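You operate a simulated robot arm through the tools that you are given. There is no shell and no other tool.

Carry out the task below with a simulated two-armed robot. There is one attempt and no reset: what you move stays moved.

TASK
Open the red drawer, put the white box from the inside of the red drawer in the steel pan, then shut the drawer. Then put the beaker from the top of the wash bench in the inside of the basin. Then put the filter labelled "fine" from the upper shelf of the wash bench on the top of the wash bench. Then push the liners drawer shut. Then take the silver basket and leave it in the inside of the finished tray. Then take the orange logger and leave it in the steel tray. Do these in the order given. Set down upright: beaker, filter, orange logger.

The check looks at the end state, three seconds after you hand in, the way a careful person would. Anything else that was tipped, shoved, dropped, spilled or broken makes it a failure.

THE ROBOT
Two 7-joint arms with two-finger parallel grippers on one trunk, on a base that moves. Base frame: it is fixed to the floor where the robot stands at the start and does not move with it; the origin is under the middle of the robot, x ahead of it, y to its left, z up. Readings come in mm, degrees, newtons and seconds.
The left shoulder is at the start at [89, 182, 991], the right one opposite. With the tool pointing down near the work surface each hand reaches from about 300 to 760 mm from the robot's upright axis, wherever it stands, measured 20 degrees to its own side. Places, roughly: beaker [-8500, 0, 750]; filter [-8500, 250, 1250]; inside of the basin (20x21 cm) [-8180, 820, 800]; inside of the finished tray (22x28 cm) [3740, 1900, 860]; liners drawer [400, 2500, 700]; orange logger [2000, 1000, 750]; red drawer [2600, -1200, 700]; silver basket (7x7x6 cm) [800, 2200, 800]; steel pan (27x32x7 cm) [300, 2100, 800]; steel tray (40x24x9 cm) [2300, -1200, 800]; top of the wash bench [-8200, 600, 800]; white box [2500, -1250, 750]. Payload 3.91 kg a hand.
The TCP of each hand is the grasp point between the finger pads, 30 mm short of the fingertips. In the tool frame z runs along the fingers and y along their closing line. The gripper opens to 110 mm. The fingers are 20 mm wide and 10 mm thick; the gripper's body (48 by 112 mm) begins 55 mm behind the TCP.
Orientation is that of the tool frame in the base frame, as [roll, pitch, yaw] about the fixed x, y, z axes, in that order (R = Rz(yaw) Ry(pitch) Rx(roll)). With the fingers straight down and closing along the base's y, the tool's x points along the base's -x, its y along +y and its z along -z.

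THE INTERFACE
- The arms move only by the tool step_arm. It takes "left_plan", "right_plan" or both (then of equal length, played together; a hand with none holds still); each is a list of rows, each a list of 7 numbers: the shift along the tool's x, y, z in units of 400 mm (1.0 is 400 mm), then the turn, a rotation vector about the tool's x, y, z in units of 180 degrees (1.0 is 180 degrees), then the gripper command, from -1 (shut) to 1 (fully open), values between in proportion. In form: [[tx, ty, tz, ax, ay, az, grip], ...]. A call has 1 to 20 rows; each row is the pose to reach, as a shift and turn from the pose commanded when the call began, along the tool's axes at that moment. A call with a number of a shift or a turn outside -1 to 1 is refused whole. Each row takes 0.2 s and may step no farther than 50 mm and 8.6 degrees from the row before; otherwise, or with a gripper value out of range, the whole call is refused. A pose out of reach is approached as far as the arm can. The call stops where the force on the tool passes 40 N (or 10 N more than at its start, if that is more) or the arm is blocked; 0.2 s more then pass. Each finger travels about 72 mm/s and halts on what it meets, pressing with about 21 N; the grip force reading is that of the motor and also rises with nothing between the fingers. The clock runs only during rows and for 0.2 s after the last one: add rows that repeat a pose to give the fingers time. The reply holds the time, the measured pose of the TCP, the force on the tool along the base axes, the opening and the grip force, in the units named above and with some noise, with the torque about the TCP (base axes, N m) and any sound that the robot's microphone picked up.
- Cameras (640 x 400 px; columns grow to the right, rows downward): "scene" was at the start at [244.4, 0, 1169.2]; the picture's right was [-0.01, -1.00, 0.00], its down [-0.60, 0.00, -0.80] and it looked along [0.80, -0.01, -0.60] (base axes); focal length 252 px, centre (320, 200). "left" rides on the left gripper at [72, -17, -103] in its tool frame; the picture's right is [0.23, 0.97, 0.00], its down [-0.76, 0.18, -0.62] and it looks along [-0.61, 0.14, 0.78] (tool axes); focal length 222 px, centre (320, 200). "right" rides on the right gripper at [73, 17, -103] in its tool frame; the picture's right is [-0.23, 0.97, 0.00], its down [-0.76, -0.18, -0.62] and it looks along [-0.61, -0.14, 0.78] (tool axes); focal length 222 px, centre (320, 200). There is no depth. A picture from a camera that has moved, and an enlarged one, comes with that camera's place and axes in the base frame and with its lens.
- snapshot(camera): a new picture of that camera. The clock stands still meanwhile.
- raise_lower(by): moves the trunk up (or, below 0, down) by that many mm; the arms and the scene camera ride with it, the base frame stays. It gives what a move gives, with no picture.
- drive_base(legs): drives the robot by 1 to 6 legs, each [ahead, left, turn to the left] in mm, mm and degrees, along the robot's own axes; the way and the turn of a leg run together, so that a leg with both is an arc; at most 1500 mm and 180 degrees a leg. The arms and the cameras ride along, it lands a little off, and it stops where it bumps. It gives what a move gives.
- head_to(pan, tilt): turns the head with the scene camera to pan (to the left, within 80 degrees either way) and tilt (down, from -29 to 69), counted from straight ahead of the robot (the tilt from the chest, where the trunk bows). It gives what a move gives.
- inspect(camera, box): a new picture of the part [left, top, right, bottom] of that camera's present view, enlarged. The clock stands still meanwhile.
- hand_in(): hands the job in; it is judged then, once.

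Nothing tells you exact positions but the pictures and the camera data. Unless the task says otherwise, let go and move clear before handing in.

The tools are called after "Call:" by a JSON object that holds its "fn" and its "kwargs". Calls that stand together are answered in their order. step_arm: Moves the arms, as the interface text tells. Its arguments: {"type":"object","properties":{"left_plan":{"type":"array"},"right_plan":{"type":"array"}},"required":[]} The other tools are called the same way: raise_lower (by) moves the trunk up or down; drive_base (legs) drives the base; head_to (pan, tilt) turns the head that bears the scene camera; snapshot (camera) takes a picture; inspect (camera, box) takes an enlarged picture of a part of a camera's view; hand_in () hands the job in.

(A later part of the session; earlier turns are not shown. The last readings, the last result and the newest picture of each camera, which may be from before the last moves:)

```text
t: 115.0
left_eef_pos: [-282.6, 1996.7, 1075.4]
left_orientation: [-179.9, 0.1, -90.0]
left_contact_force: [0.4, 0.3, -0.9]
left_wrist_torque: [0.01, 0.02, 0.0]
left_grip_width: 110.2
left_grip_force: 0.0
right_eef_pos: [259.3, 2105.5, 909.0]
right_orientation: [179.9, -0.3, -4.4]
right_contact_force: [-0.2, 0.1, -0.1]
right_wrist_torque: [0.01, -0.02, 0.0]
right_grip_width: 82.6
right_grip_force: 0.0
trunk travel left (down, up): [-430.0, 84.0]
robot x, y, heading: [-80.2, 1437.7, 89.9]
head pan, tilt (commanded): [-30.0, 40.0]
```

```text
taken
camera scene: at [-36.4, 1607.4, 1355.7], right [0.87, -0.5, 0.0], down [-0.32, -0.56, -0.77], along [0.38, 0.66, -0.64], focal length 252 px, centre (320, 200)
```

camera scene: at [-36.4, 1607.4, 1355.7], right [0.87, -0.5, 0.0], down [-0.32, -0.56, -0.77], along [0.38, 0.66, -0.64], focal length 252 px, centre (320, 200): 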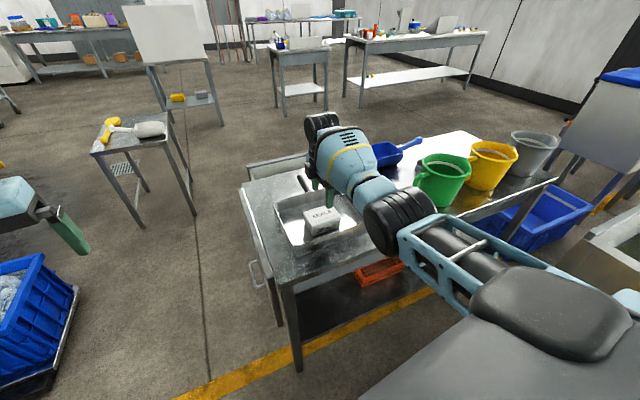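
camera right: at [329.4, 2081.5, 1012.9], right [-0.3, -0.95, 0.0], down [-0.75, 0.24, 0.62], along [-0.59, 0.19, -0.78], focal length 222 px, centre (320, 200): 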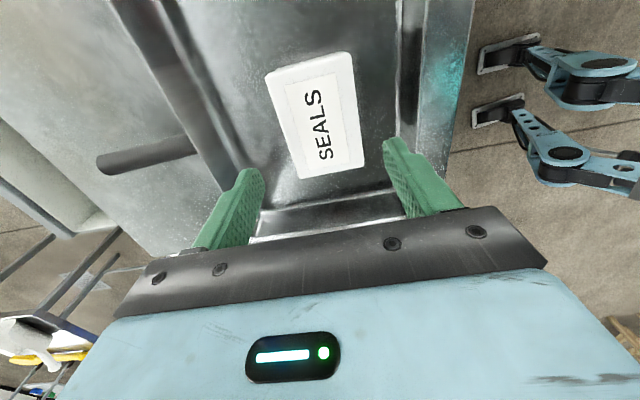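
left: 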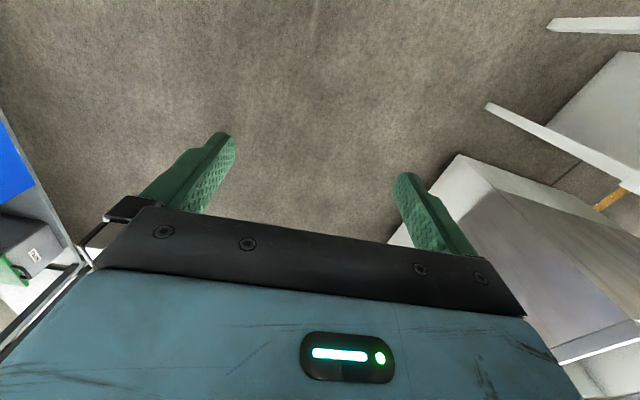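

The white box sits in the pan. I bring the right hand back to the left and turn it to its normal orientation before driving.

Call:
{"fn": "step_arm", "kwargs": {"right_plan": [[-0.1, 0, 0, 0, 0, 0, 0.5], [-0.2, 0, 0, 0, 0, 0, 0.5], [-0.3, 0, 0, 0, 0, 0, 0.5], [-0.4, 0, 0, 0, 0, 0, 0.5], [-0.5, 0, 0, 0, 0, 0, 0.5], [-0.6, 0, 0, 0, 0, 0, 0.5], [-0.7, 0, 0, 0, 0, 0, 0.5], [-0.7, 0, 0, 0, 0, 0.0455, 0.5], [-0.7, 0, 0, 0, 0, 0.091, 0.5], [-0.7, 0, 0, 0, 0, 0.1364, 0.5], [-0.7, 0, 0, 0, 0, 0.1818, 0.5], [-0.7, 0, 0, 0, 0, 0.2273, 0.5], [-0.7, 0, 0, 0, 0, 0.2727, 0.5], [-0.7, 0, 0, 0, 0, 0.3182, 0.5], [-0.7, 0, 0, 0, 0, 0.3636, 0.5], [-0.7, 0, 0, 0, 0, 0.4091, 0.5], [-0.7, 0, 0, 0, 0, 0.4545, 0.5], [-0.7, 0, 0, 0, 0, 0.5, 0.5]]}}

Call:
{"fn": "snapshot", "kwargs": {"camera": "scene"}}

```text
t: 118.8
left_eef_pos: [-282.5, 1996.7, 1075.0]
left_orientation: [-179.9, -0.1, -90.0]
left_contact_force: [-0.2, -0.9, 0.2]
left_wrist_torque: [0.01, 0.04, -0.01]
left_grip_width: 109.9
left_grip_force: 0.0
right_eef_pos: [-13.8, 2095.1, 908.8]
right_orientation: [-179.7, -0.1, -94.6]
right_contact_force: [-0.3, -0.5, 0.1]
right_wrist_torque: [-0.02, 0.02, 0.0]
right_grip_width: 82.6
right_grip_force: 0.0
right hand out of reach, approached as far as the arm can: row 5, 6, 7, 8, 9, 10, 11, 12, 13, 14, 15, 16, 17, 18
trunk travel left (down, up): [-430.0, 84.0]
robot x, y, heading: [-78.1, 1435.1, 89.9]
head pan, tilt (commanded): [-30.0, 40.0]
```

```text
taken
camera scene: at [-36.3, 1607.7, 1355.5], right [0.87, -0.5, 0.0], down [-0.32, -0.56, -0.77], along [0.38, 0.66, -0.64], focal length 252 px, centre (320, 200)
```

scene: 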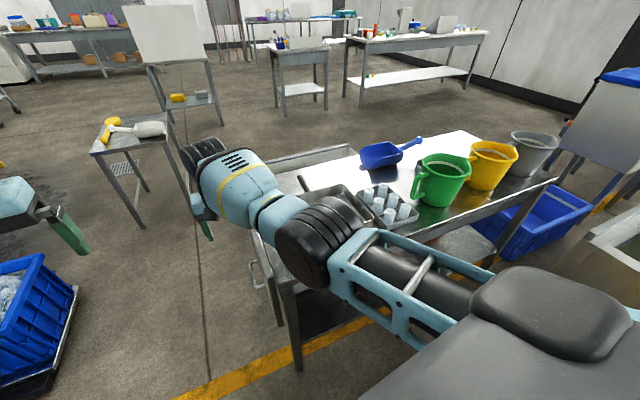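

I back out to the aisle, turn, and drive to the red drawer again.

Call:
{"fn": "drive_base", "kwargs": {"legs": [[-1270, 0, 0], [0, 0, -90], [1450, 0, 0], [1430, 0, 0]]}}

Call:
{"fn": "raise_lower", "kwargs": {"by": -180}}

```text
t: 142.5
left_eef_pos: [3370.9, 321.7, 1075.0]
left_orientation: [180.0, 0.1, 179.1]
left_contact_force: [-1.0, 0.0, 0.9]
left_wrist_torque: [0.01, 0.0, 0.03]
left_grip_width: 110.0
left_grip_force: 0.0
right_eef_pos: [3465.2, 51.6, 909.0]
right_orientation: [-179.7, -0.1, 174.6]
right_contact_force: [0.3, -0.7, 0.3]
right_wrist_torque: [0.0, 0.07, -0.01]
right_grip_width: 82.6
right_grip_force: 0.0
trunk travel left (down, up): [-430.0, 84.0]
robot x, y, heading: [2808.8, 128.8, -0.9]
head pan, tilt (commanded): [-30.0, 40.0]
```

```text
t: 144.5
left_eef_pos: [3370.8, 322.9, 895.7]
left_orientation: [-179.9, 0.1, 179.0]
left_contact_force: [0.5, 0.5, -0.2]
left_wrist_torque: [0.01, -0.02, -0.02]
left_grip_width: 109.9
left_grip_force: 0.1
right_eef_pos: [3464.4, 50.9, 729.4]
right_orientation: [-179.8, -0.1, 174.6]
right_contact_force: [1.1, -0.6, -0.3]
right_wrist_torque: [0.02, 0.0, -0.04]
right_grip_width: 82.5
right_grip_force: 0.1
trunk travel left (down, up): [-250.0, 264.0]
robot x, y, heading: [2806.1, 129.0, -1.1]
head pan, tilt (commanded): [-30.0, 40.0]
```

I turn to face the bench again.

Call:
{"fn": "drive_base", "kwargs": {"legs": [[0, 0, -93.3]]}}

Call:
{"fn": "head_to", "kwargs": {"pan": -5, "tilt": 40}}

Call:
{"fn": "snapshot", "kwargs": {"camera": "scene"}}

```text
t: 148.9
left_eef_pos: [2958.4, -452.3, 894.4]
left_orientation: [180.0, 0.1, 84.6]
left_contact_force: [-0.4, 0.4, -1.0]
left_wrist_torque: [0.0, 0.0, -0.01]
left_grip_width: 109.8
left_grip_force: 0.1
right_eef_pos: [2681.3, -524.3, 730.7]
right_orientation: [-179.9, -0.1, 80.2]
right_contact_force: [-0.5, 0.0, 0.0]
right_wrist_torque: [-0.01, -0.04, -0.02]
right_grip_width: 82.7
right_grip_force: 0.0
trunk travel left (down, up): [-250.0, 264.0]
robot x, y, heading: [2807.1, 129.0, -95.3]
head pan, tilt (commanded): [-30.0, 40.0]
```

```text
t: 149.8
left_eef_pos: [2958.4, -453.2, 895.9]
left_orientation: [-180.0, 0.0, 84.7]
left_contact_force: [-0.2, -0.4, 0.4]
left_wrist_torque: [0.01, 0.0, -0.03]
left_grip_width: 110.0
left_grip_force: 0.1
right_eef_pos: [2680.9, -524.7, 730.0]
right_orientation: [-179.8, 0.0, 80.3]
right_contact_force: [0.0, -0.3, 0.6]
right_wrist_torque: [-0.01, 0.02, -0.01]
right_grip_width: 82.1
right_grip_force: 0.1
trunk travel left (down, up): [-250.0, 264.0]
robot x, y, heading: [2805.7, 130.5, -95.3]
head pan, tilt (commanded): [-5.0, 40.0]
```

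```text
taken
camera scene: at [2774.2, -114.9, 1164.7], right [-0.98, 0.18, 0.0], down [0.12, 0.63, -0.77], along [-0.14, -0.75, -0.64], focal length 252 px, centre (320, 200)
```

scene: 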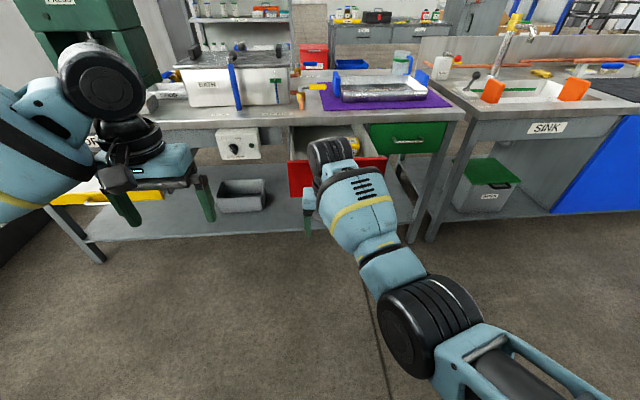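

The drawer is still out; its handle should be near [2595, -731, 700]. I come closer and shape the right hand into a closed fist in front of the handle bar.

Call:
{"fn": "drive_base", "kwargs": {"legs": [[0, 0, 1], [140, 0, 0]]}}

Call:
{"fn": "snapshot", "kwargs": {"camera": "right"}}

```text
t: 151.5
left_eef_pos: [2956.6, -590.9, 895.9]
left_orientation: [180.0, 0.1, 85.6]
left_contact_force: [0.8, 0.5, 0.6]
left_wrist_torque: [0.04, 0.0, 0.0]
left_grip_width: 109.9
left_grip_force: 0.0
right_eef_pos: [2680.6, -666.3, 728.5]
right_orientation: [-179.8, -0.2, 81.1]
right_contact_force: [0.1, 0.6, -0.2]
right_wrist_torque: [0.0, 0.04, 0.0]
right_grip_width: 82.5
right_grip_force: 0.2
trunk travel left (down, up): [-250.0, 264.0]
robot x, y, heading: [2792.8, -13.0, -94.6]
head pan, tilt (commanded): [-5.0, 40.0]
```

```text
taken
camera right: at [2708.6, -598.9, 833.5], right [0.93, -0.37, 0.0], down [-0.29, -0.73, 0.62], along [-0.24, -0.57, -0.78], focal length 222 px, centre (320, 200)
```

right: 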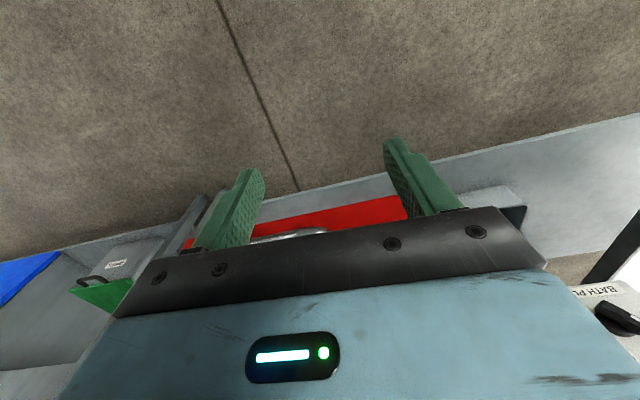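

I shift left-to-right onto the handle's line, closing the fingers.

Call:
{"fn": "step_arm", "kwargs": {"right_plan": [[0, -0.05, 0.01, 0, 0, -0.0064, -1], [0, -0.1, 0.02, 0, 0, -0.0128, -1], [-0.03, -0.15, 0.03, 0, 0, -0.0192, -1], [-0.06, -0.195, 0.041, 0, 0, -0.0256, -1], [-0.06, -0.195, 0.041, 0, 0, -0.0256, -1], [-0.06, -0.195, 0.041, 0, 0, -0.0256, -1]]}}

Call:
{"fn": "snapshot", "kwargs": {"camera": "right"}}

Call:
{"fn": "snapshot", "kwargs": {"camera": "scene"}}

```text
t: 152.9
left_eef_pos: [2956.8, -589.8, 895.5]
left_orientation: [180.0, 0.0, 85.6]
left_contact_force: [0.5, -0.3, -0.4]
left_wrist_torque: [0.0, -0.02, 0.01]
left_grip_width: 110.1
left_grip_force: 0.1
right_eef_pos: [2600.7, -678.3, 714.0]
right_orientation: [-179.8, -0.2, 85.7]
right_contact_force: [0.5, 0.6, -0.4]
right_wrist_torque: [0.01, 0.02, 0.0]
right_grip_width: 0.0
right_grip_force: 20.5
trunk travel left (down, up): [-250.0, 264.0]
robot x, y, heading: [2797.1, -14.1, -94.6]
head pan, tilt (commanded): [-5.0, 40.0]
```

```text
taken
camera right: at [2622.0, -607.1, 818.6], right [0.95, -0.3, 0.0], down [-0.23, -0.75, 0.62], along [-0.19, -0.59, -0.78], focal length 222 px, centre (320, 200)
```

right: 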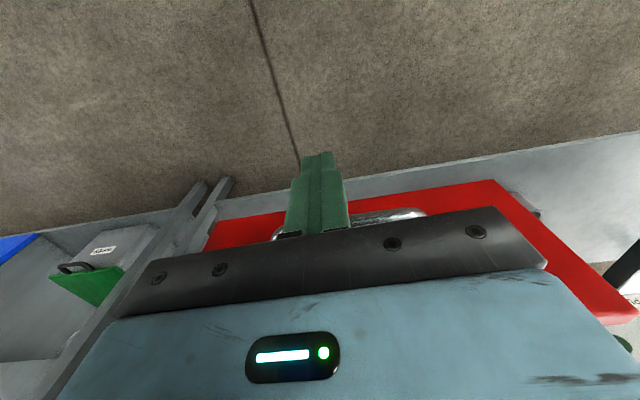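

```text
taken
camera scene: at [2767.3, -255.7, 1164.7], right [-0.99, 0.16, 0.0], down [0.11, 0.63, -0.77], along [-0.13, -0.76, -0.64], focal length 252 px, centre (320, 200)
```

scene: 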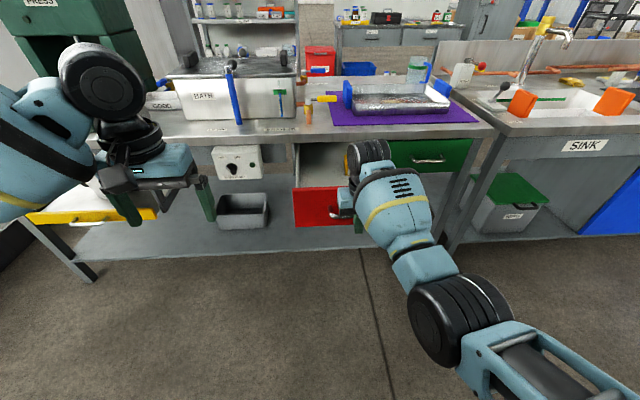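

The closed fingers are in front of the handle bar at the right height. I push the drawer in by driving forward.

Call:
{"fn": "drive_base", "kwargs": {"legs": [[265, 0, 0]]}}

Call:
{"fn": "snapshot", "kwargs": {"camera": "right"}}

Call:
{"fn": "snapshot", "kwargs": {"camera": "scene"}}

```text
t: 154.8
left_eef_pos: [2937.8, -855.7, 894.5]
left_orientation: [-179.9, 0.0, 85.6]
left_contact_force: [-0.6, 0.4, 0.6]
left_wrist_torque: [0.03, -0.02, 0.01]
left_grip_width: 110.3
left_grip_force: 0.1
right_eef_pos: [2580.5, -943.9, 714.0]
right_orientation: [-179.7, -0.3, 85.7]
right_contact_force: [-0.4, 0.4, -0.8]
right_wrist_torque: [-0.01, 0.02, 0.01]
right_grip_width: 0.0
right_grip_force: 21.4
trunk travel left (down, up): [-250.0, 264.0]
robot x, y, heading: [2778.2, -281.5, -94.5]
head pan, tilt (commanded): [-5.0, 40.0]
```

```text
taken
camera right: at [2602.5, -873.3, 818.2], right [0.95, -0.3, 0.0], down [-0.23, -0.75, 0.62], along [-0.19, -0.59, -0.78], focal length 222 px, centre (320, 200)
```

right: 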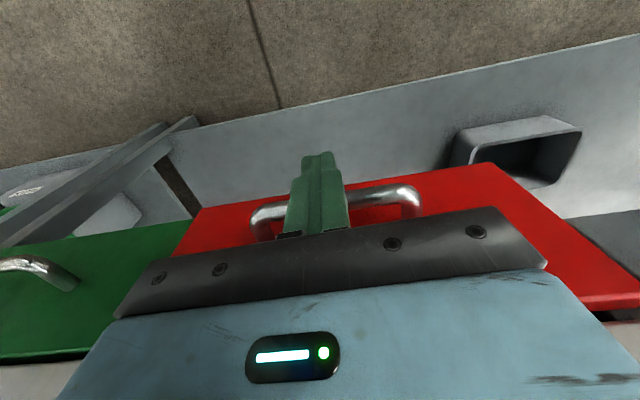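

```text
taken
camera scene: at [2747.1, -522.0, 1164.5], right [-0.99, 0.16, 0.0], down [0.1, 0.63, -0.77], along [-0.12, -0.76, -0.64], focal length 252 px, centre (320, 200)
```

scene: 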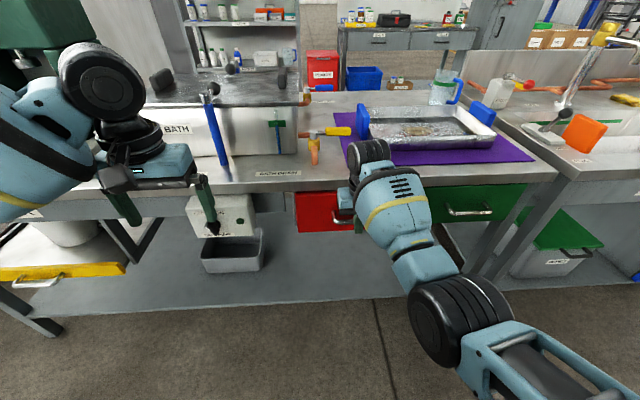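

The drawer is nearly in. I push the last part gently with the arm, watching the force.

Call:
{"fn": "step_arm", "kwargs": {"right_plan": [[-0.015, 0, 0, 0, 0, 0, -1], [-0.03, 0, 0, 0, 0, 0, -1], [-0.045, 0, 0, 0, 0, 0, -1], [-0.06, 0, 0, 0, 0, 0, -1], [-0.07, 0, 0, 0, 0, 0, -1], [-0.08, 0, 0, 0, 0, 0, -1], [-0.09, 0, 0, 0, 0, 0, -1]]}}

Call:
{"fn": "snapshot", "kwargs": {"camera": "right"}}

```text
t: 156.0
left_eef_pos: [2937.0, -853.1, 896.1]
left_orientation: [180.0, 0.1, 85.7]
left_contact_force: [0.4, -0.4, 0.2]
left_wrist_torque: [-0.01, 0.0, 0.01]
left_grip_width: 110.2
left_grip_force: 0.2
right_eef_pos: [2578.2, -963.0, 712.5]
right_orientation: [-179.8, -1.4, 85.8]
right_contact_force: [0.2, 16.8, 7.2]
right_wrist_torque: [0.13, 0.0, -0.02]
right_grip_width: 0.0
right_grip_force: 20.8
trunk travel left (down, up): [-250.0, 264.0]
robot x, y, heading: [2769.9, -279.3, -94.3]
head pan, tilt (commanded): [-5.0, 40.0]
stopped in row 6 (right hand): the force on the tool passed its limit at 43 N (the readings are from after the stop); the commanded pose is now the measured one
```

```text
taken
camera right: at [2600.7, -895.5, 818.1], right [0.95, -0.3, -0.01], down [-0.23, -0.76, 0.6], along [-0.19, -0.57, -0.8], focal length 222 px, centre (320, 200)
```

right: 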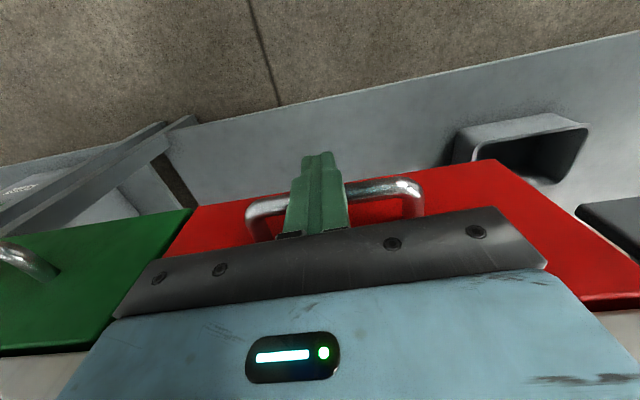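

The red face looks flush with the green one and the push met a firm stop. I back off and check from the head camera.

Call:
{"fn": "step_arm", "kwargs": {"right_plan": [[0.05, 0, 0, 0, 0.0078, 0, -1], [0.12, 0, 0, 0, 0.0078, 0, -1], [0.2, 0, -0.05, 0, 0.0078, 0, -1]]}}

Call:
{"fn": "drive_base", "kwargs": {"legs": [[-250, 0, 0]]}}

Call:
{"fn": "snapshot", "kwargs": {"camera": "scene"}}

Call:
{"fn": "inspect", "kwargs": {"camera": "scene", "box": [260, 100, 500, 250]}}

```text
t: 156.8
left_eef_pos: [2935.2, -855.4, 894.3]
left_orientation: [179.9, 0.0, 85.5]
left_contact_force: [-0.2, -0.4, -0.3]
left_wrist_torque: [0.01, -0.03, -0.02]
left_grip_width: 109.7
left_grip_force: 0.1
right_eef_pos: [2565.3, -898.5, 719.5]
right_orientation: [-178.7, -3.0, 84.9]
right_contact_force: [-0.4, -1.0, -1.3]
right_wrist_torque: [-0.01, -0.07, 0.0]
right_grip_width: 0.0
right_grip_force: 21.1
right hand out of reach, approached as far as the arm can: row 3
trunk travel left (down, up): [-250.0, 264.0]
robot x, y, heading: [2773.2, -282.2, -94.3]
head pan, tilt (commanded): [-5.0, 40.0]
```

```text
t: 158.6
left_eef_pos: [2956.4, -606.8, 895.0]
left_orientation: [-179.9, 0.1, 85.6]
left_contact_force: [-0.7, 0.3, 0.2]
left_wrist_torque: [-0.01, 0.01, 0.01]
left_grip_width: 109.9
left_grip_force: 0.0
right_eef_pos: [2586.3, -653.8, 725.6]
right_orientation: [-178.9, -2.5, 84.6]
right_contact_force: [-1.1, 0.6, 0.4]
right_wrist_torque: [-0.02, -0.01, 0.03]
right_grip_width: 0.4
right_grip_force: 20.8
trunk travel left (down, up): [-250.0, 264.0]
robot x, y, heading: [2791.7, -30.4, -94.4]
head pan, tilt (commanded): [-5.0, 40.0]
```

```text
taken
camera scene: at [2766.2, -272.8, 1164.8], right [-0.99, 0.16, 0.0], down [0.1, 0.63, -0.77], along [-0.12, -0.76, -0.64], focal length 252 px, centre (320, 200)
```

scene: 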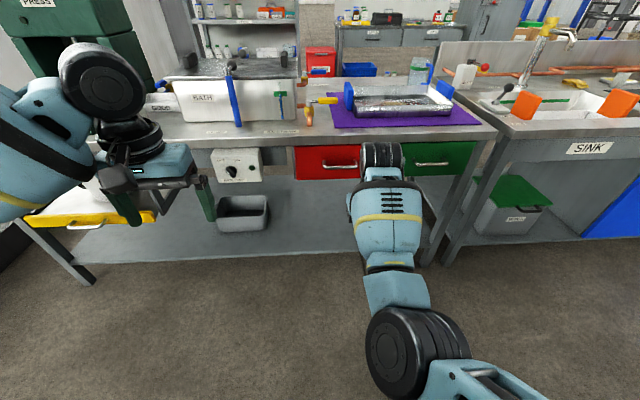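

```text
2.67 times, centred on (380, 175) of scene
camera zoom: at [2766.2, -272.8, 1164.8], right [-0.99, 0.16, 0.0], down [0.1, 0.63, -0.77], along [-0.12, -0.76, -0.64], focal length 671 px, centre (160, 267)
```

zoom: 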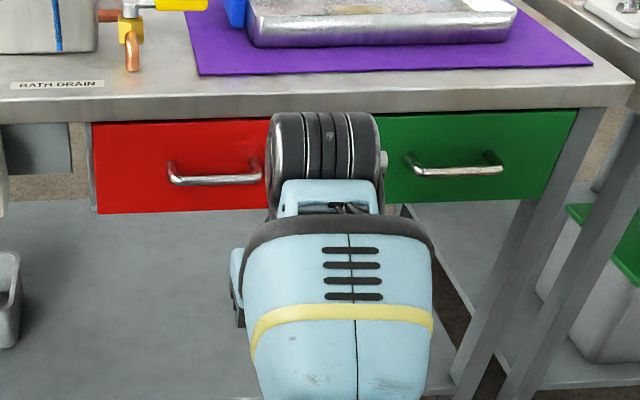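

The red drawer is shut, flush with the green one. Next the wash bench, about 8.5 m behind; I first bring the right hand up to a safe travel pose.

Call:
{"fn": "step_arm", "kwargs": {"right_plan": [[0.0, 0, -0.07, -0.0015, -0.0035, 0, 0], [0.0, 0, -0.14, -0.003, -0.007, 0, 0], [0.05, 0, -0.21, -0.0045, -0.0105, 0, 0], [0.1, 0, -0.28, -0.0061, -0.0139, 0, 0], [0.15, 0, -0.36, -0.0061, -0.0139, 0, 0], [0.15, 0, -0.36, -0.0061, -0.0139, 0, 0]]}}

Call:
{"fn": "drive_base", "kwargs": {"legs": [[-150, 0, 0], [0, 0, -85.6]]}}

Call:
{"fn": "head_to", "kwargs": {"pan": 0, "tilt": 10}}

Call:
{"fn": "snapshot", "kwargs": {"camera": "scene"}}

```text
t: 160.2
left_eef_pos: [2955.4, -608.4, 895.6]
left_orientation: [179.9, 0.0, 85.6]
left_contact_force: [-0.6, 0.2, -0.5]
left_wrist_torque: [0.02, 0.0, -0.04]
left_grip_width: 109.7
left_grip_force: 0.1
right_eef_pos: [2550.4, -698.2, 839.8]
right_orientation: [-179.1, -0.9, 82.2]
right_contact_force: [0.1, 0.1, -0.2]
right_wrist_torque: [0.02, 0.01, 0.03]
right_grip_width: 55.3
right_grip_force: 0.0
right hand out of reach, approached as far as the arm can: row 1, 2, 3, 4, 5, 6
trunk travel left (down, up): [-250.0, 264.0]
robot x, y, heading: [2798.1, -32.0, -94.5]
head pan, tilt (commanded): [-5.0, 40.0]
stopped in row 6 (right hand): the arm was blocked; the commanded pose is now the measured one
```

```text
t: 165.2
left_eef_pos: [2243.9, -84.5, 895.4]
left_orientation: [-180.0, 0.0, -0.2]
left_contact_force: [-0.4, -0.4, -0.1]
left_wrist_torque: [-0.02, -0.02, 0.03]
left_grip_width: 110.0
left_grip_force: 0.0
right_eef_pos: [2122.4, 313.0, 842.2]
right_orientation: [-179.0, -1.0, -3.5]
right_contact_force: [0.2, -0.9, 0.7]
right_wrist_torque: [-0.03, 0.02, -0.01]
right_grip_width: 55.0
right_grip_force: 0.0
trunk travel left (down, up): [-250.0, 264.0]
robot x, y, heading: [2805.4, 119.0, 179.9]
head pan, tilt (commanded): [-5.0, 40.0]
```

```text
t: 166.2
left_eef_pos: [2244.1, -84.9, 895.2]
left_orientation: [180.0, 0.1, -0.2]
left_contact_force: [0.1, 0.1, 0.3]
left_wrist_torque: [-0.01, 0.0, 0.03]
left_grip_width: 110.0
left_grip_force: 0.0
right_eef_pos: [2122.6, 315.0, 840.8]
right_orientation: [-178.9, -1.0, -3.6]
right_contact_force: [-0.1, -0.3, 0.4]
right_wrist_torque: [-0.01, 0.02, 0.01]
right_grip_width: 55.0
right_grip_force: 0.0
trunk travel left (down, up): [-250.0, 264.0]
robot x, y, heading: [2805.2, 120.8, 179.7]
head pan, tilt (commanded): [0.0, 10.0]
```

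```text
taken
camera scene: at [2551.6, 121.1, 1212.3], right [0.0, 1.0, 0.0], down [0.17, 0.0, -0.98], along [-0.98, 0.0, -0.17], focal length 252 px, centre (320, 200)
```

scene: 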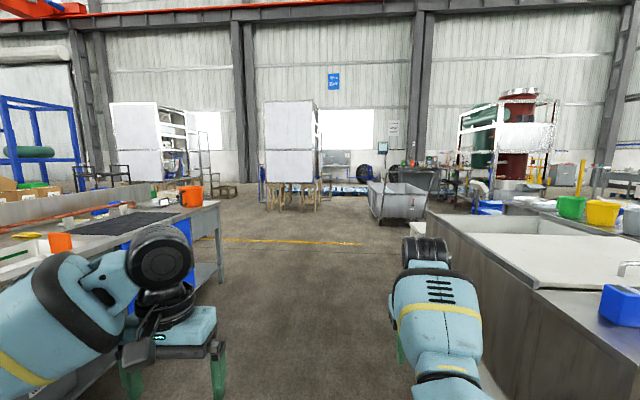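

The way back along the aisle is clear; further off there is a white cabinet block near [-3300, -600] and a trolley near [-1800, 1560] with a gap between. I drive back to the start first.

Call:
{"fn": "drive_base", "kwargs": {"legs": [[1450, 0, 0], [1400, 0, 0]]}}

Call:
{"fn": "head_to", "kwargs": {"pan": 0, "tilt": 15}}

Call:
{"fn": "snapshot", "kwargs": {"camera": "scene"}}

```text
t: 179.9
left_eef_pos: [-584.6, -144.8, 894.8]
left_orientation: [180.0, 0.0, 1.3]
left_contact_force: [0.4, 0.1, -0.9]
left_wrist_torque: [-0.01, -0.03, -0.03]
left_grip_width: 110.2
left_grip_force: 0.0
right_eef_pos: [-715.2, 250.7, 841.2]
right_orientation: [-178.8, -0.9, -1.9]
right_contact_force: [-0.3, -0.6, 0.3]
right_wrist_torque: [0.03, -0.01, 0.01]
right_grip_width: 55.0
right_grip_force: 0.0
trunk travel left (down, up): [-250.0, 264.0]
robot x, y, heading: [-29.5, 75.1, -178.5]
head pan, tilt (commanded): [0.0, 10.0]
```

```text
t: 180.6
left_eef_pos: [-584.3, -144.7, 895.4]
left_orientation: [-180.0, 0.0, 1.3]
left_contact_force: [0.9, 0.6, -0.5]
left_wrist_torque: [0.0, 0.02, -0.01]
left_grip_width: 110.0
left_grip_force: 0.0
right_eef_pos: [-715.9, 250.3, 841.3]
right_orientation: [-179.0, -1.0, -2.1]
right_contact_force: [1.6, 0.9, -0.3]
right_wrist_torque: [-0.01, 0.0, -0.01]
right_grip_width: 54.8
right_grip_force: 0.2
trunk travel left (down, up): [-250.0, 264.0]
robot x, y, heading: [-28.4, 73.3, -178.5]
head pan, tilt (commanded): [0.0, 15.0]
```

```text
taken
camera scene: at [-282.0, 68.8, 1204.3], right [-0.02, 1.0, 0.0], down [0.26, 0.01, -0.97], along [-0.97, -0.02, -0.26], focal length 252 px, centre (320, 200)
```

scene: 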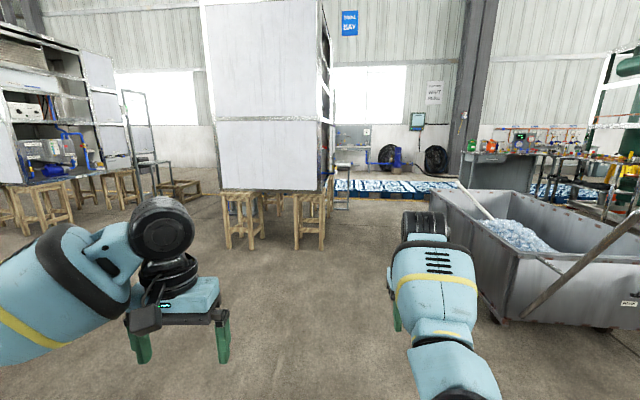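

A tall white rack stands ahead (right edge at y≈0, x≈-2770) and the ice trolley to the right. I go forward with a slight shift to the right (toward +y) and look for the wash bench past the rack.

Call:
{"fn": "drive_base", "kwargs": {"legs": [[1450, -250, 0]]}}

Call:
{"fn": "head_to", "kwargs": {"pan": -5, "tilt": 12}}

Call:
{"fn": "snapshot", "kwargs": {"camera": "scene"}}

```text
t: 187.8
left_eef_pos: [-2027.0, 104.9, 895.3]
left_orientation: [-180.0, 0.0, -0.4]
left_contact_force: [-0.3, -0.2, 0.8]
left_wrist_torque: [0.0, 0.01, 0.01]
left_grip_width: 109.9
left_grip_force: 0.0
right_eef_pos: [-2146.4, 503.6, 841.7]
right_orientation: [-178.8, -1.0, -3.7]
right_contact_force: [0.0, -0.5, -0.4]
right_wrist_torque: [-0.01, 0.03, -0.02]
right_grip_width: 55.0
right_grip_force: 0.1
trunk travel left (down, up): [-250.0, 264.0]
robot x, y, heading: [-1460.2, 309.8, 179.5]
head pan, tilt (commanded): [0.0, 15.0]
```

```text
t: 188.5
left_eef_pos: [-2027.0, 104.7, 895.8]
left_orientation: [179.8, 0.1, -0.3]
left_contact_force: [0.0, -0.2, -0.7]
left_wrist_torque: [0.01, -0.02, 0.03]
left_grip_width: 109.8
left_grip_force: 0.0
right_eef_pos: [-2145.2, 504.4, 840.1]
right_orientation: [-178.9, -0.9, -3.8]
right_contact_force: [-0.5, 1.7, -0.1]
right_wrist_torque: [0.03, 0.03, -0.02]
right_grip_width: 54.7
right_grip_force: 0.0
trunk travel left (down, up): [-250.0, 264.0]
robot x, y, heading: [-1468.3, 306.9, 179.6]
head pan, tilt (commanded): [-5.0, 12.0]
```

```text
taken
camera scene: at [-1717.7, 317.6, 1209.1], right [0.09, 1.0, 0.0], down [0.21, -0.02, -0.98], along [-0.97, 0.09, -0.21], focal length 252 px, centre (320, 200)
```

scene: 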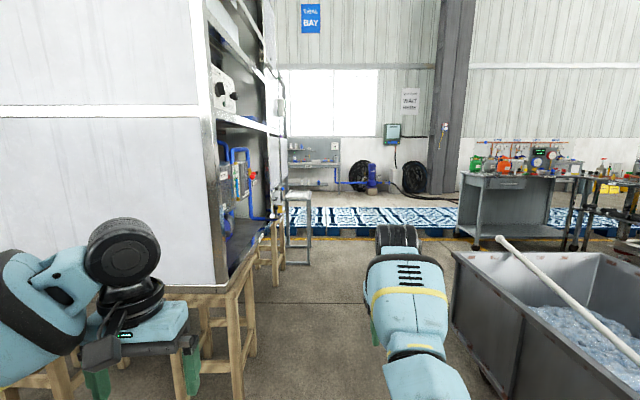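

The wash bench is at the far wall, past a low blue platform. I check clearance to the trolley on my right and the rack on my left before going through the gap.

Call:
{"fn": "head_to", "kwargs": {"pan": -45, "tilt": 35}}

Call:
{"fn": "snapshot", "kwargs": {"camera": "scene"}}

Call:
{"fn": "head_to", "kwargs": {"pan": 35, "tilt": 35}}

Call:
{"fn": "snapshot", "kwargs": {"camera": "scene"}}

```text
t: 189.5
left_eef_pos: [-2028.2, 105.0, 894.8]
left_orientation: [180.0, 0.1, -0.5]
left_contact_force: [0.0, -0.7, 0.1]
left_wrist_torque: [-0.02, -0.01, 0.01]
left_grip_width: 109.9
left_grip_force: 0.0
right_eef_pos: [-2146.3, 504.9, 840.3]
right_orientation: [-178.9, -1.1, -3.7]
right_contact_force: [-0.2, 0.2, -0.3]
right_wrist_torque: [-0.03, 0.02, -0.01]
right_grip_width: 55.0
right_grip_force: 0.0
trunk travel left (down, up): [-250.0, 264.0]
robot x, y, heading: [-1463.7, 306.9, 179.6]
head pan, tilt (commanded): [-45.0, 35.0]
```

```text
taken
camera scene: at [-1686.8, 371.5, 1172.3], right [0.71, 0.7, 0.0], down [0.4, -0.41, -0.82], along [-0.58, 0.58, -0.57], focal length 252 px, centre (320, 200)
```

scene: 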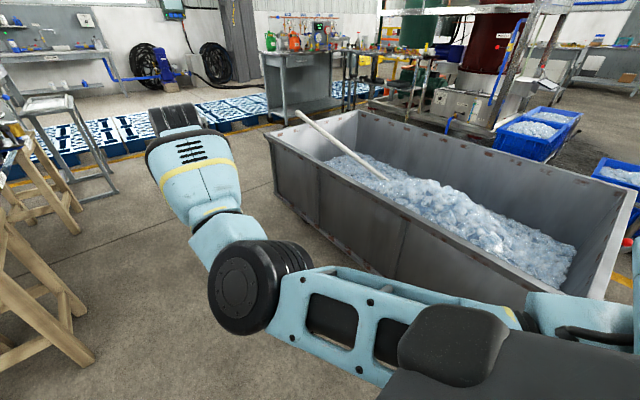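

```text
t: 191.1
left_eef_pos: [-2027.5, 104.5, 895.5]
left_orientation: [-180.0, 0.0, -0.3]
left_contact_force: [-0.1, -1.0, -0.1]
left_wrist_torque: [0.03, 0.02, -0.01]
left_grip_width: 109.9
left_grip_force: 0.1
right_eef_pos: [-2146.2, 504.5, 841.2]
right_orientation: [-178.9, -1.0, -3.7]
right_contact_force: [-0.5, 0.3, -0.3]
right_wrist_torque: [0.01, -0.02, 0.02]
right_grip_width: 54.9
right_grip_force: 0.0
trunk travel left (down, up): [-250.0, 264.0]
robot x, y, heading: [-1464.3, 305.8, 179.8]
head pan, tilt (commanded): [35.0, 35.0]
```

```text
taken
camera scene: at [-1697.3, 259.0, 1172.2], right [-0.57, 0.82, 0.0], down [0.47, 0.33, -0.82], along [-0.67, -0.47, -0.57], focal length 252 px, centre (320, 200)
```

scene: 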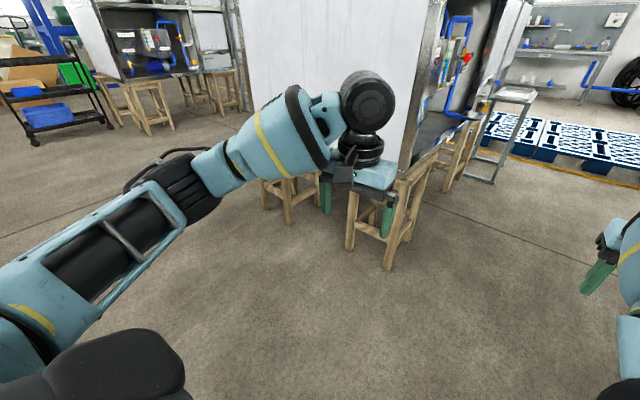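

The trolley is well clear (its side is at y≥1300), so the corridor between y≈190 and 1300 is wide enough. I go through it.

Call:
{"fn": "drive_base", "kwargs": {"legs": [[800, -440, 0], [1300, 0, 0]]}}

Call:
{"fn": "head_to", "kwargs": {"pan": 15, "tilt": 20}}

Call:
{"fn": "snapshot", "kwargs": {"camera": "scene"}}

```text
t: 202.0
left_eef_pos: [-4129.6, 571.4, 896.3]
left_orientation: [179.9, 0.0, -0.7]
left_contact_force: [-0.3, 0.4, 1.1]
left_wrist_torque: [0.0, -0.03, 0.0]
left_grip_width: 110.0
left_grip_force: 0.0
right_eef_pos: [-4246.5, 971.0, 841.5]
right_orientation: [-178.9, -1.0, -4.2]
right_contact_force: [0.0, -0.3, 0.9]
right_wrist_torque: [0.04, 0.01, -0.03]
right_grip_width: 55.1
right_grip_force: 0.0
trunk travel left (down, up): [-250.0, 264.0]
robot x, y, heading: [-3564.8, 770.6, 179.2]
head pan, tilt (commanded): [35.0, 35.0]
```

```text
t: 202.9
left_eef_pos: [-4131.7, 572.4, 896.1]
left_orientation: [179.8, 0.0, -0.7]
left_contact_force: [-0.6, -0.9, -0.1]
left_wrist_torque: [0.0, -0.01, 0.02]
left_grip_width: 110.1
left_grip_force: 0.1
right_eef_pos: [-4246.3, 972.4, 841.6]
right_orientation: [-178.9, -1.0, -4.0]
right_contact_force: [-0.4, -0.2, 0.1]
right_wrist_torque: [-0.01, 0.0, -0.01]
right_grip_width: 55.0
right_grip_force: 0.0
trunk travel left (down, up): [-250.0, 264.0]
robot x, y, heading: [-3566.3, 767.7, 179.1]
head pan, tilt (commanded): [15.0, 20.0]
```

```text
taken
camera scene: at [-3816.3, 750.2, 1196.0], right [-0.25, 0.97, 0.0], down [0.33, 0.08, -0.94], along [-0.91, -0.23, -0.34], focal length 252 px, centre (320, 200)
```

scene: 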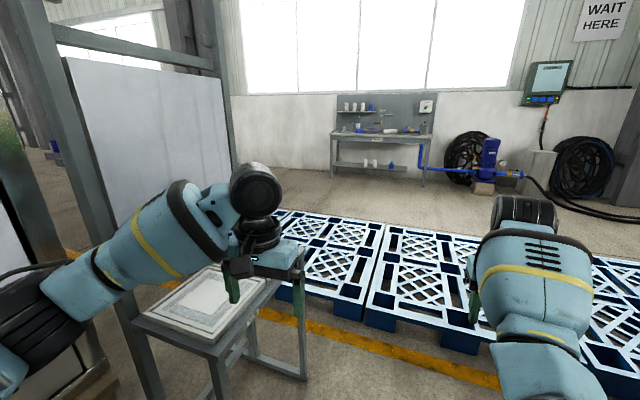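

Blue pallets lie across the way, with the wash bench behind them at the wall. I look left to see whether there is a way around their left end.

Call:
{"fn": "head_to", "kwargs": {"pan": 50, "tilt": 25}}

Call:
{"fn": "snapshot", "kwargs": {"camera": "scene"}}

Call:
{"fn": "head_to", "kwargs": {"pan": -45, "tilt": 25}}

Call:
{"fn": "snapshot", "kwargs": {"camera": "scene"}}

```text
t: 203.9
left_eef_pos: [-4129.7, 571.1, 896.2]
left_orientation: [179.9, 0.1, -0.7]
left_contact_force: [0.5, 0.8, 0.0]
left_wrist_torque: [-0.01, 0.02, 0.03]
left_grip_width: 110.0
left_grip_force: 0.0
right_eef_pos: [-4246.5, 972.2, 841.1]
right_orientation: [-178.9, -0.9, -4.1]
right_contact_force: [0.9, 0.1, 0.3]
right_wrist_torque: [0.02, 0.0, 0.03]
right_grip_width: 54.8
right_grip_force: 0.1
trunk travel left (down, up): [-250.0, 264.0]
robot x, y, heading: [-3564.3, 772.7, 179.2]
head pan, tilt (commanded): [50.0, 25.0]
```

```text
taken
camera scene: at [-3786.3, 703.5, 1188.0], right [-0.76, 0.65, 0.0], down [0.28, 0.32, -0.91], along [-0.59, -0.69, -0.42], focal length 252 px, centre (320, 200)
```

scene: 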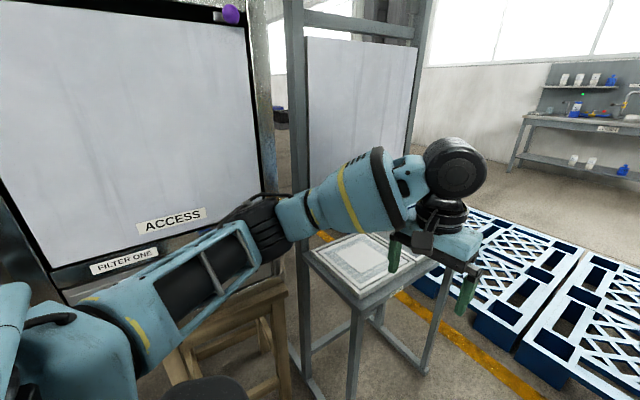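

```text
t: 205.6
left_eef_pos: [-4129.2, 571.7, 896.0]
left_orientation: [179.8, 0.0, -0.6]
left_contact_force: [-0.8, 0.2, 0.7]
left_wrist_torque: [0.03, 0.0, 0.0]
left_grip_width: 110.1
left_grip_force: 0.0
right_eef_pos: [-4246.9, 970.5, 841.2]
right_orientation: [-178.8, -1.0, -4.2]
right_contact_force: [-0.1, 0.5, 0.1]
right_wrist_torque: [-0.03, -0.01, -0.02]
right_grip_width: 55.0
right_grip_force: 0.1
trunk travel left (down, up): [-250.0, 264.0]
robot x, y, heading: [-3566.6, 771.8, 179.1]
head pan, tilt (commanded): [-45.0, 25.0]
```

```text
taken
camera scene: at [-3790.4, 839.2, 1188.0], right [0.72, 0.7, 0.0], down [0.29, -0.3, -0.91], along [-0.63, 0.65, -0.42], focal length 252 px, centre (320, 200)
```

scene: 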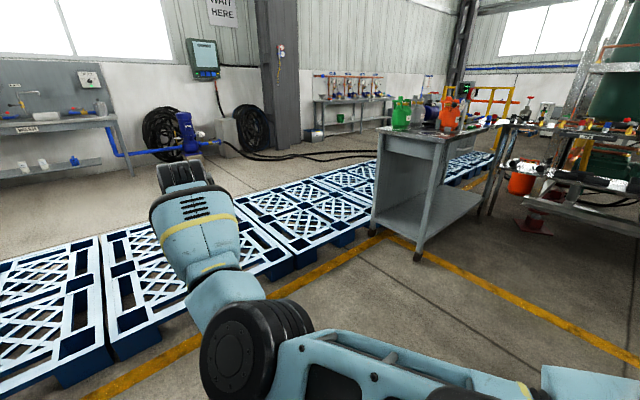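

The pallets and a partition beside them block this side. I see a wide aisle on the other side of the tall rack (around y≈-2100), so I go back and around it.

Call:
{"fn": "drive_base", "kwargs": {"legs": [[-1450, 0, 0], [-500, 0, 0]]}}

Call:
{"fn": "head_to", "kwargs": {"pan": 60, "tilt": 15}}

Call:
{"fn": "snapshot", "kwargs": {"camera": "scene"}}

```text
t: 215.2
left_eef_pos: [-2198.9, 537.4, 894.7]
left_orientation: [180.0, 0.1, -1.7]
left_contact_force: [0.7, 0.0, 0.6]
left_wrist_torque: [-0.01, -0.03, 0.02]
left_grip_width: 109.9
left_grip_force: 0.0
right_eef_pos: [-2308.7, 941.1, 840.4]
right_orientation: [-178.9, -0.9, -4.9]
right_contact_force: [0.9, -0.2, -0.1]
right_wrist_torque: [0.02, 0.03, -0.01]
right_grip_width: 54.8
right_grip_force: 0.0
trunk travel left (down, up): [-250.0, 264.0]
robot x, y, heading: [-1632.2, 728.8, 178.4]
head pan, tilt (commanded): [-45.0, 25.0]
```

```text
t: 217.1
left_eef_pos: [-2199.0, 537.9, 895.5]
left_orientation: [-180.0, 0.0, -1.7]
left_contact_force: [-0.1, 0.4, 0.2]
left_wrist_torque: [-0.03, 0.02, 0.01]
left_grip_width: 110.0
left_grip_force: 0.1
right_eef_pos: [-2309.9, 940.4, 841.4]
right_orientation: [-178.8, -1.0, -4.9]
right_contact_force: [-1.2, -0.4, 0.9]
right_wrist_torque: [-0.01, 0.02, 0.02]
right_grip_width: 55.1
right_grip_force: 0.0
trunk travel left (down, up): [-250.0, 264.0]
robot x, y, heading: [-1630.8, 725.2, 178.5]
head pan, tilt (commanded): [60.0, 15.0]
```

```text
taken
camera scene: at [-1841.4, 654.1, 1204.2], right [-0.85, 0.53, 0.0], down [0.14, 0.22, -0.97], along [-0.51, -0.82, -0.26], focal length 252 px, centre (320, 200)
```

scene: 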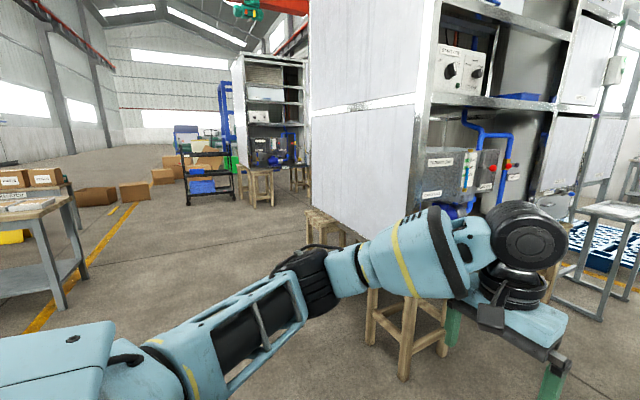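

The aisle between the two racks is open. I strafe left across the rack's front to y≈-2100 and look along it.

Call:
{"fn": "drive_base", "kwargs": {"legs": [[100, 1400, 0], [0, 1450, 1.5]]}}

Call:
{"fn": "head_to", "kwargs": {"pan": 0, "tilt": 15}}

Call:
{"fn": "snapshot", "kwargs": {"camera": "scene"}}

```text
t: 242.1
left_eef_pos: [-2352.7, -2342.8, 895.2]
left_orientation: [179.9, 0.0, 0.4]
left_contact_force: [0.6, 0.0, -0.2]
left_wrist_torque: [-0.02, 0.01, 0.01]
left_grip_width: 109.9
left_grip_force: 0.1
right_eef_pos: [-2477.9, -1946.1, 841.4]
right_orientation: [-178.8, -1.1, -2.8]
right_contact_force: [0.0, -0.3, 0.0]
right_wrist_torque: [0.0, 0.01, 0.02]
right_grip_width: 55.0
right_grip_force: 0.0
trunk travel left (down, up): [-250.0, 264.0]
robot x, y, heading: [-1788.6, -2130.9, -179.6]
head pan, tilt (commanded): [60.0, 15.0]
```

```text
t: 243.4
left_eef_pos: [-2353.2, -2342.5, 895.6]
left_orientation: [179.9, 0.0, 0.4]
left_contact_force: [0.1, 0.7, -0.1]
left_wrist_torque: [0.01, 0.01, 0.02]
left_grip_width: 110.3
left_grip_force: 0.1
right_eef_pos: [-2479.1, -1945.4, 841.0]
right_orientation: [-178.9, -0.9, -3.0]
right_contact_force: [0.2, 0.1, 0.7]
right_wrist_torque: [-0.01, -0.01, 0.0]
right_grip_width: 54.7
right_grip_force: 0.1
trunk travel left (down, up): [-250.0, 264.0]
robot x, y, heading: [-1792.2, -2131.7, -179.5]
head pan, tilt (commanded): [0.0, 15.0]
```

```text
taken
camera scene: at [-2047.2, -2133.6, 1204.2], right [-0.01, 1.0, 0.0], down [0.26, 0.0, -0.97], along [-0.97, -0.01, -0.26], focal length 252 px, centre (320, 200)
```

scene: 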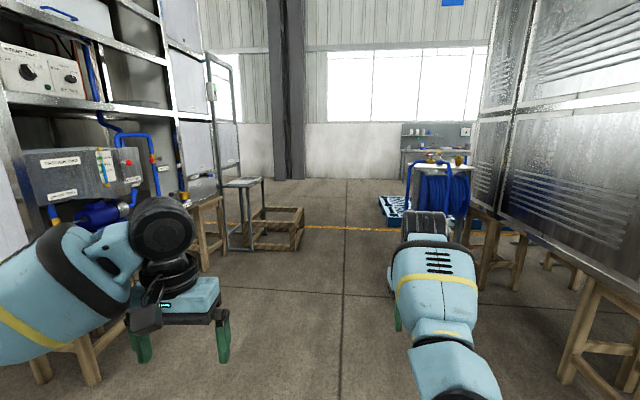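

The aisle is clear; a crate sits at left (y≈-2370) and a hose reel at right (y≈-1240) near x≈-4500. I steer along y≈-1800.

Call:
{"fn": "drive_base", "kwargs": {"legs": [[1300, -330, -0.5]]}}

Call:
{"fn": "snapshot", "kwargs": {"camera": "scene"}}

```text
t: 250.1
left_eef_pos: [-3639.7, -1977.9, 894.8]
left_orientation: [179.9, -0.1, -1.6]
left_contact_force: [-0.3, 0.5, 0.0]
left_wrist_torque: [-0.01, 0.01, 0.02]
left_grip_width: 109.9
left_grip_force: 0.0
right_eef_pos: [-3750.2, -1577.2, 841.7]
right_orientation: [-178.9, -1.0, -4.9]
right_contact_force: [0.5, -0.1, -0.3]
right_wrist_torque: [-0.01, 0.01, -0.04]
right_grip_width: 54.9
right_grip_force: 0.0
trunk travel left (down, up): [-250.0, 264.0]
robot x, y, heading: [-3072.8, -1792.4, 178.3]
head pan, tilt (commanded): [0.0, 15.0]
```

```text
taken
camera scene: at [-3327.2, -1780.4, 1204.2], right [0.03, 1.0, 0.0], down [0.26, -0.01, -0.97], along [-0.97, 0.03, -0.26], focal length 252 px, centre (320, 200)
```

scene: 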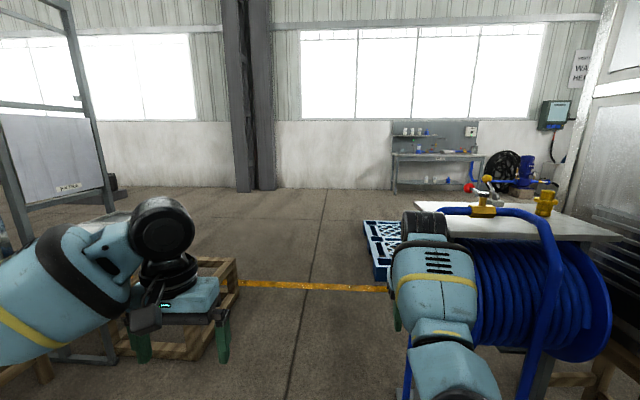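

I keep midway between crate and reel, correcting the heading slightly.

Call:
{"fn": "drive_base", "kwargs": {"legs": [[0, 30, 1.5], [1450, 0, 0], [1450, 0, 0]]}}

Call:
{"fn": "head_to", "kwargs": {"pan": -30, "tilt": 15}}

Call:
{"fn": "snapshot", "kwargs": {"camera": "scene"}}

```text
t: 264.5
left_eef_pos: [-6506.1, -2089.5, 894.8]
left_orientation: [180.0, 0.0, 1.8]
left_contact_force: [1.5, -0.4, 1.2]
left_wrist_torque: [-0.01, -0.03, -0.01]
left_grip_width: 110.1
left_grip_force: 0.0
right_eef_pos: [-6639.9, -1694.9, 840.6]
right_orientation: [-178.8, -1.0, -1.6]
right_contact_force: [-0.7, 0.0, 0.2]
right_wrist_torque: [0.0, -0.02, 0.0]
right_grip_width: 55.1
right_grip_force: 0.1
trunk travel left (down, up): [-250.0, 264.0]
robot x, y, heading: [-5953.2, -1870.1, -178.3]
head pan, tilt (commanded): [0.0, 15.0]
```

```text
t: 265.5
left_eef_pos: [-6507.2, -2089.7, 895.7]
left_orientation: [179.9, 0.0, 1.9]
left_contact_force: [0.7, -0.3, -0.5]
left_wrist_torque: [0.0, -0.06, 0.0]
left_grip_width: 110.1
left_grip_force: 0.0
right_eef_pos: [-6640.8, -1693.8, 841.0]
right_orientation: [-178.8, -1.0, -1.8]
right_contact_force: [0.2, -0.2, 1.0]
right_wrist_torque: [-0.01, 0.02, 0.0]
right_grip_width: 55.3
right_grip_force: 0.1
trunk travel left (down, up): [-250.0, 264.0]
robot x, y, heading: [-5951.1, -1866.7, -178.6]
head pan, tilt (commanded): [-30.0, 15.0]
```

```text
taken
camera scene: at [-6194.6, -1826.2, 1204.2], right [0.47, 0.88, 0.0], down [0.23, -0.12, -0.97], along [-0.85, 0.46, -0.26], focal length 252 px, centre (320, 200)
```

scene: 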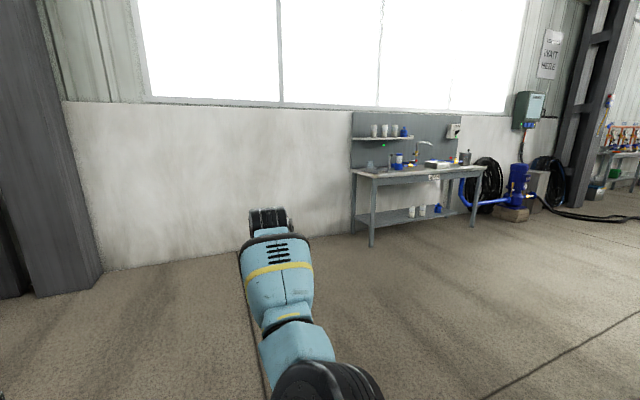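

The wash bench is against the wall on my right with an upper shelf carrying white filters. I zoom in.

Call:
{"fn": "inspect", "kwargs": {"camera": "scene", "box": [340, 100, 500, 200]}}

```text
4.00 times, centred on (420, 150) of scene
camera zoom: at [-6194.6, -1826.2, 1204.2], right [0.47, 0.88, 0.0], down [0.23, -0.12, -0.97], along [-0.85, 0.46, -0.26], focal length 1006 px, centre (-80, 400)
```

zoom: 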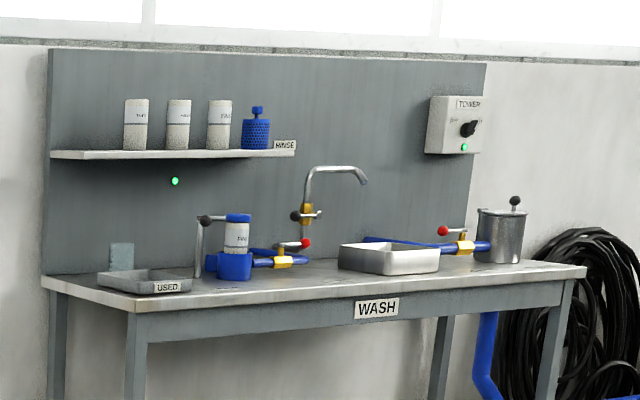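

The wash bench has a "USED" tray and what looks like a clear beaker at its left end, a small basin mid-right, and three labelled filters on the shelf. I drive round to face it.

Call:
{"fn": "drive_base", "kwargs": {"legs": [[1050, 0, -1.4], [0, -1450, 0]]}}

Call:
{"fn": "head_to", "kwargs": {"pan": 0, "tilt": 20}}

Call:
{"fn": "snapshot", "kwargs": {"camera": "scene"}}

```text
t: 283.4
left_eef_pos: [-7596.8, -663.5, 896.3]
left_orientation: [179.9, 0.0, 1.5]
left_contact_force: [-0.2, 0.5, 0.2]
left_wrist_torque: [0.0, 0.0, 0.0]
left_grip_width: 110.2
left_grip_force: 0.2
right_eef_pos: [-7728.5, -268.4, 841.6]
right_orientation: [-178.9, -1.1, -1.9]
right_contact_force: [-0.3, 0.0, -0.4]
right_wrist_torque: [-0.02, -0.02, -0.01]
right_grip_width: 54.9
right_grip_force: 0.1
trunk travel left (down, up): [-250.0, 264.0]
robot x, y, heading: [-7039.7, -442.4, -178.6]
head pan, tilt (commanded): [-30.0, 15.0]
```

```text
t: 284.3
left_eef_pos: [-7597.3, -663.9, 894.7]
left_orientation: [179.9, -0.1, 1.5]
left_contact_force: [-0.1, 0.3, 0.4]
left_wrist_torque: [0.02, -0.01, 0.03]
left_grip_width: 109.8
left_grip_force: 0.0
right_eef_pos: [-7728.9, -268.6, 841.3]
right_orientation: [-179.0, -1.0, -2.0]
right_contact_force: [0.4, -0.3, 0.4]
right_wrist_torque: [0.01, 0.01, -0.02]
right_grip_width: 54.9
right_grip_force: 0.1
trunk travel left (down, up): [-250.0, 264.0]
robot x, y, heading: [-7044.4, -440.8, -178.8]
head pan, tilt (commanded): [0.0, 20.0]
```

```text
taken
camera scene: at [-7294.5, -449.0, 1196.1], right [-0.02, 1.0, 0.0], down [0.34, 0.01, -0.94], along [-0.94, -0.02, -0.34], focal length 252 px, centre (320, 200)
```

scene: 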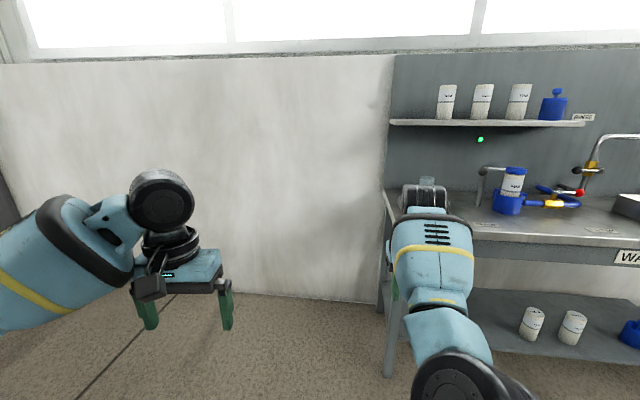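

I zoom in to read the filter labels.

Call:
{"fn": "inspect", "kwargs": {"camera": "scene", "box": [380, 60, 640, 260]}}

Call:
{"fn": "inspect", "kwargs": {"camera": "scene", "box": [420, 70, 600, 140]}}

```text
2.00 times, centred on (510, 160) of scene
camera zoom: at [-7294.5, -449.0, 1196.1], right [-0.02, 1.0, 0.0], down [0.34, 0.01, -0.94], along [-0.94, -0.02, -0.34], focal length 503 px, centre (-60, 280)
```

zoom: 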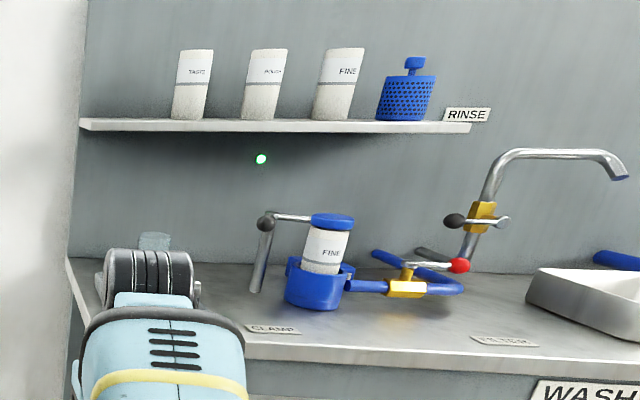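

```text
3.56 times, centred on (510, 105) of scene
camera zoom: at [-7294.5, -449.0, 1196.1], right [-0.02, 1.0, 0.0], down [0.34, 0.01, -0.94], along [-0.94, -0.02, -0.34], focal length 895 px, centre (-356, 538)
```

zoom: 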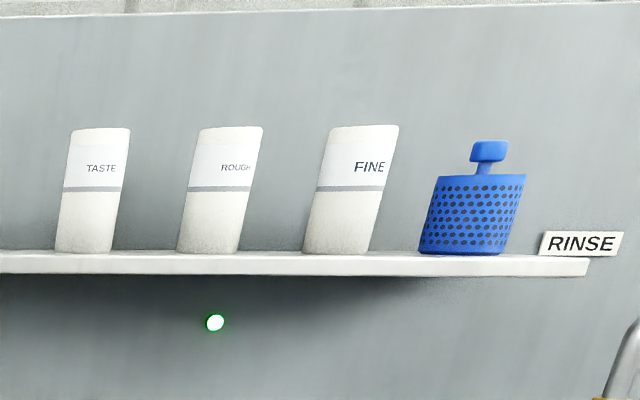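

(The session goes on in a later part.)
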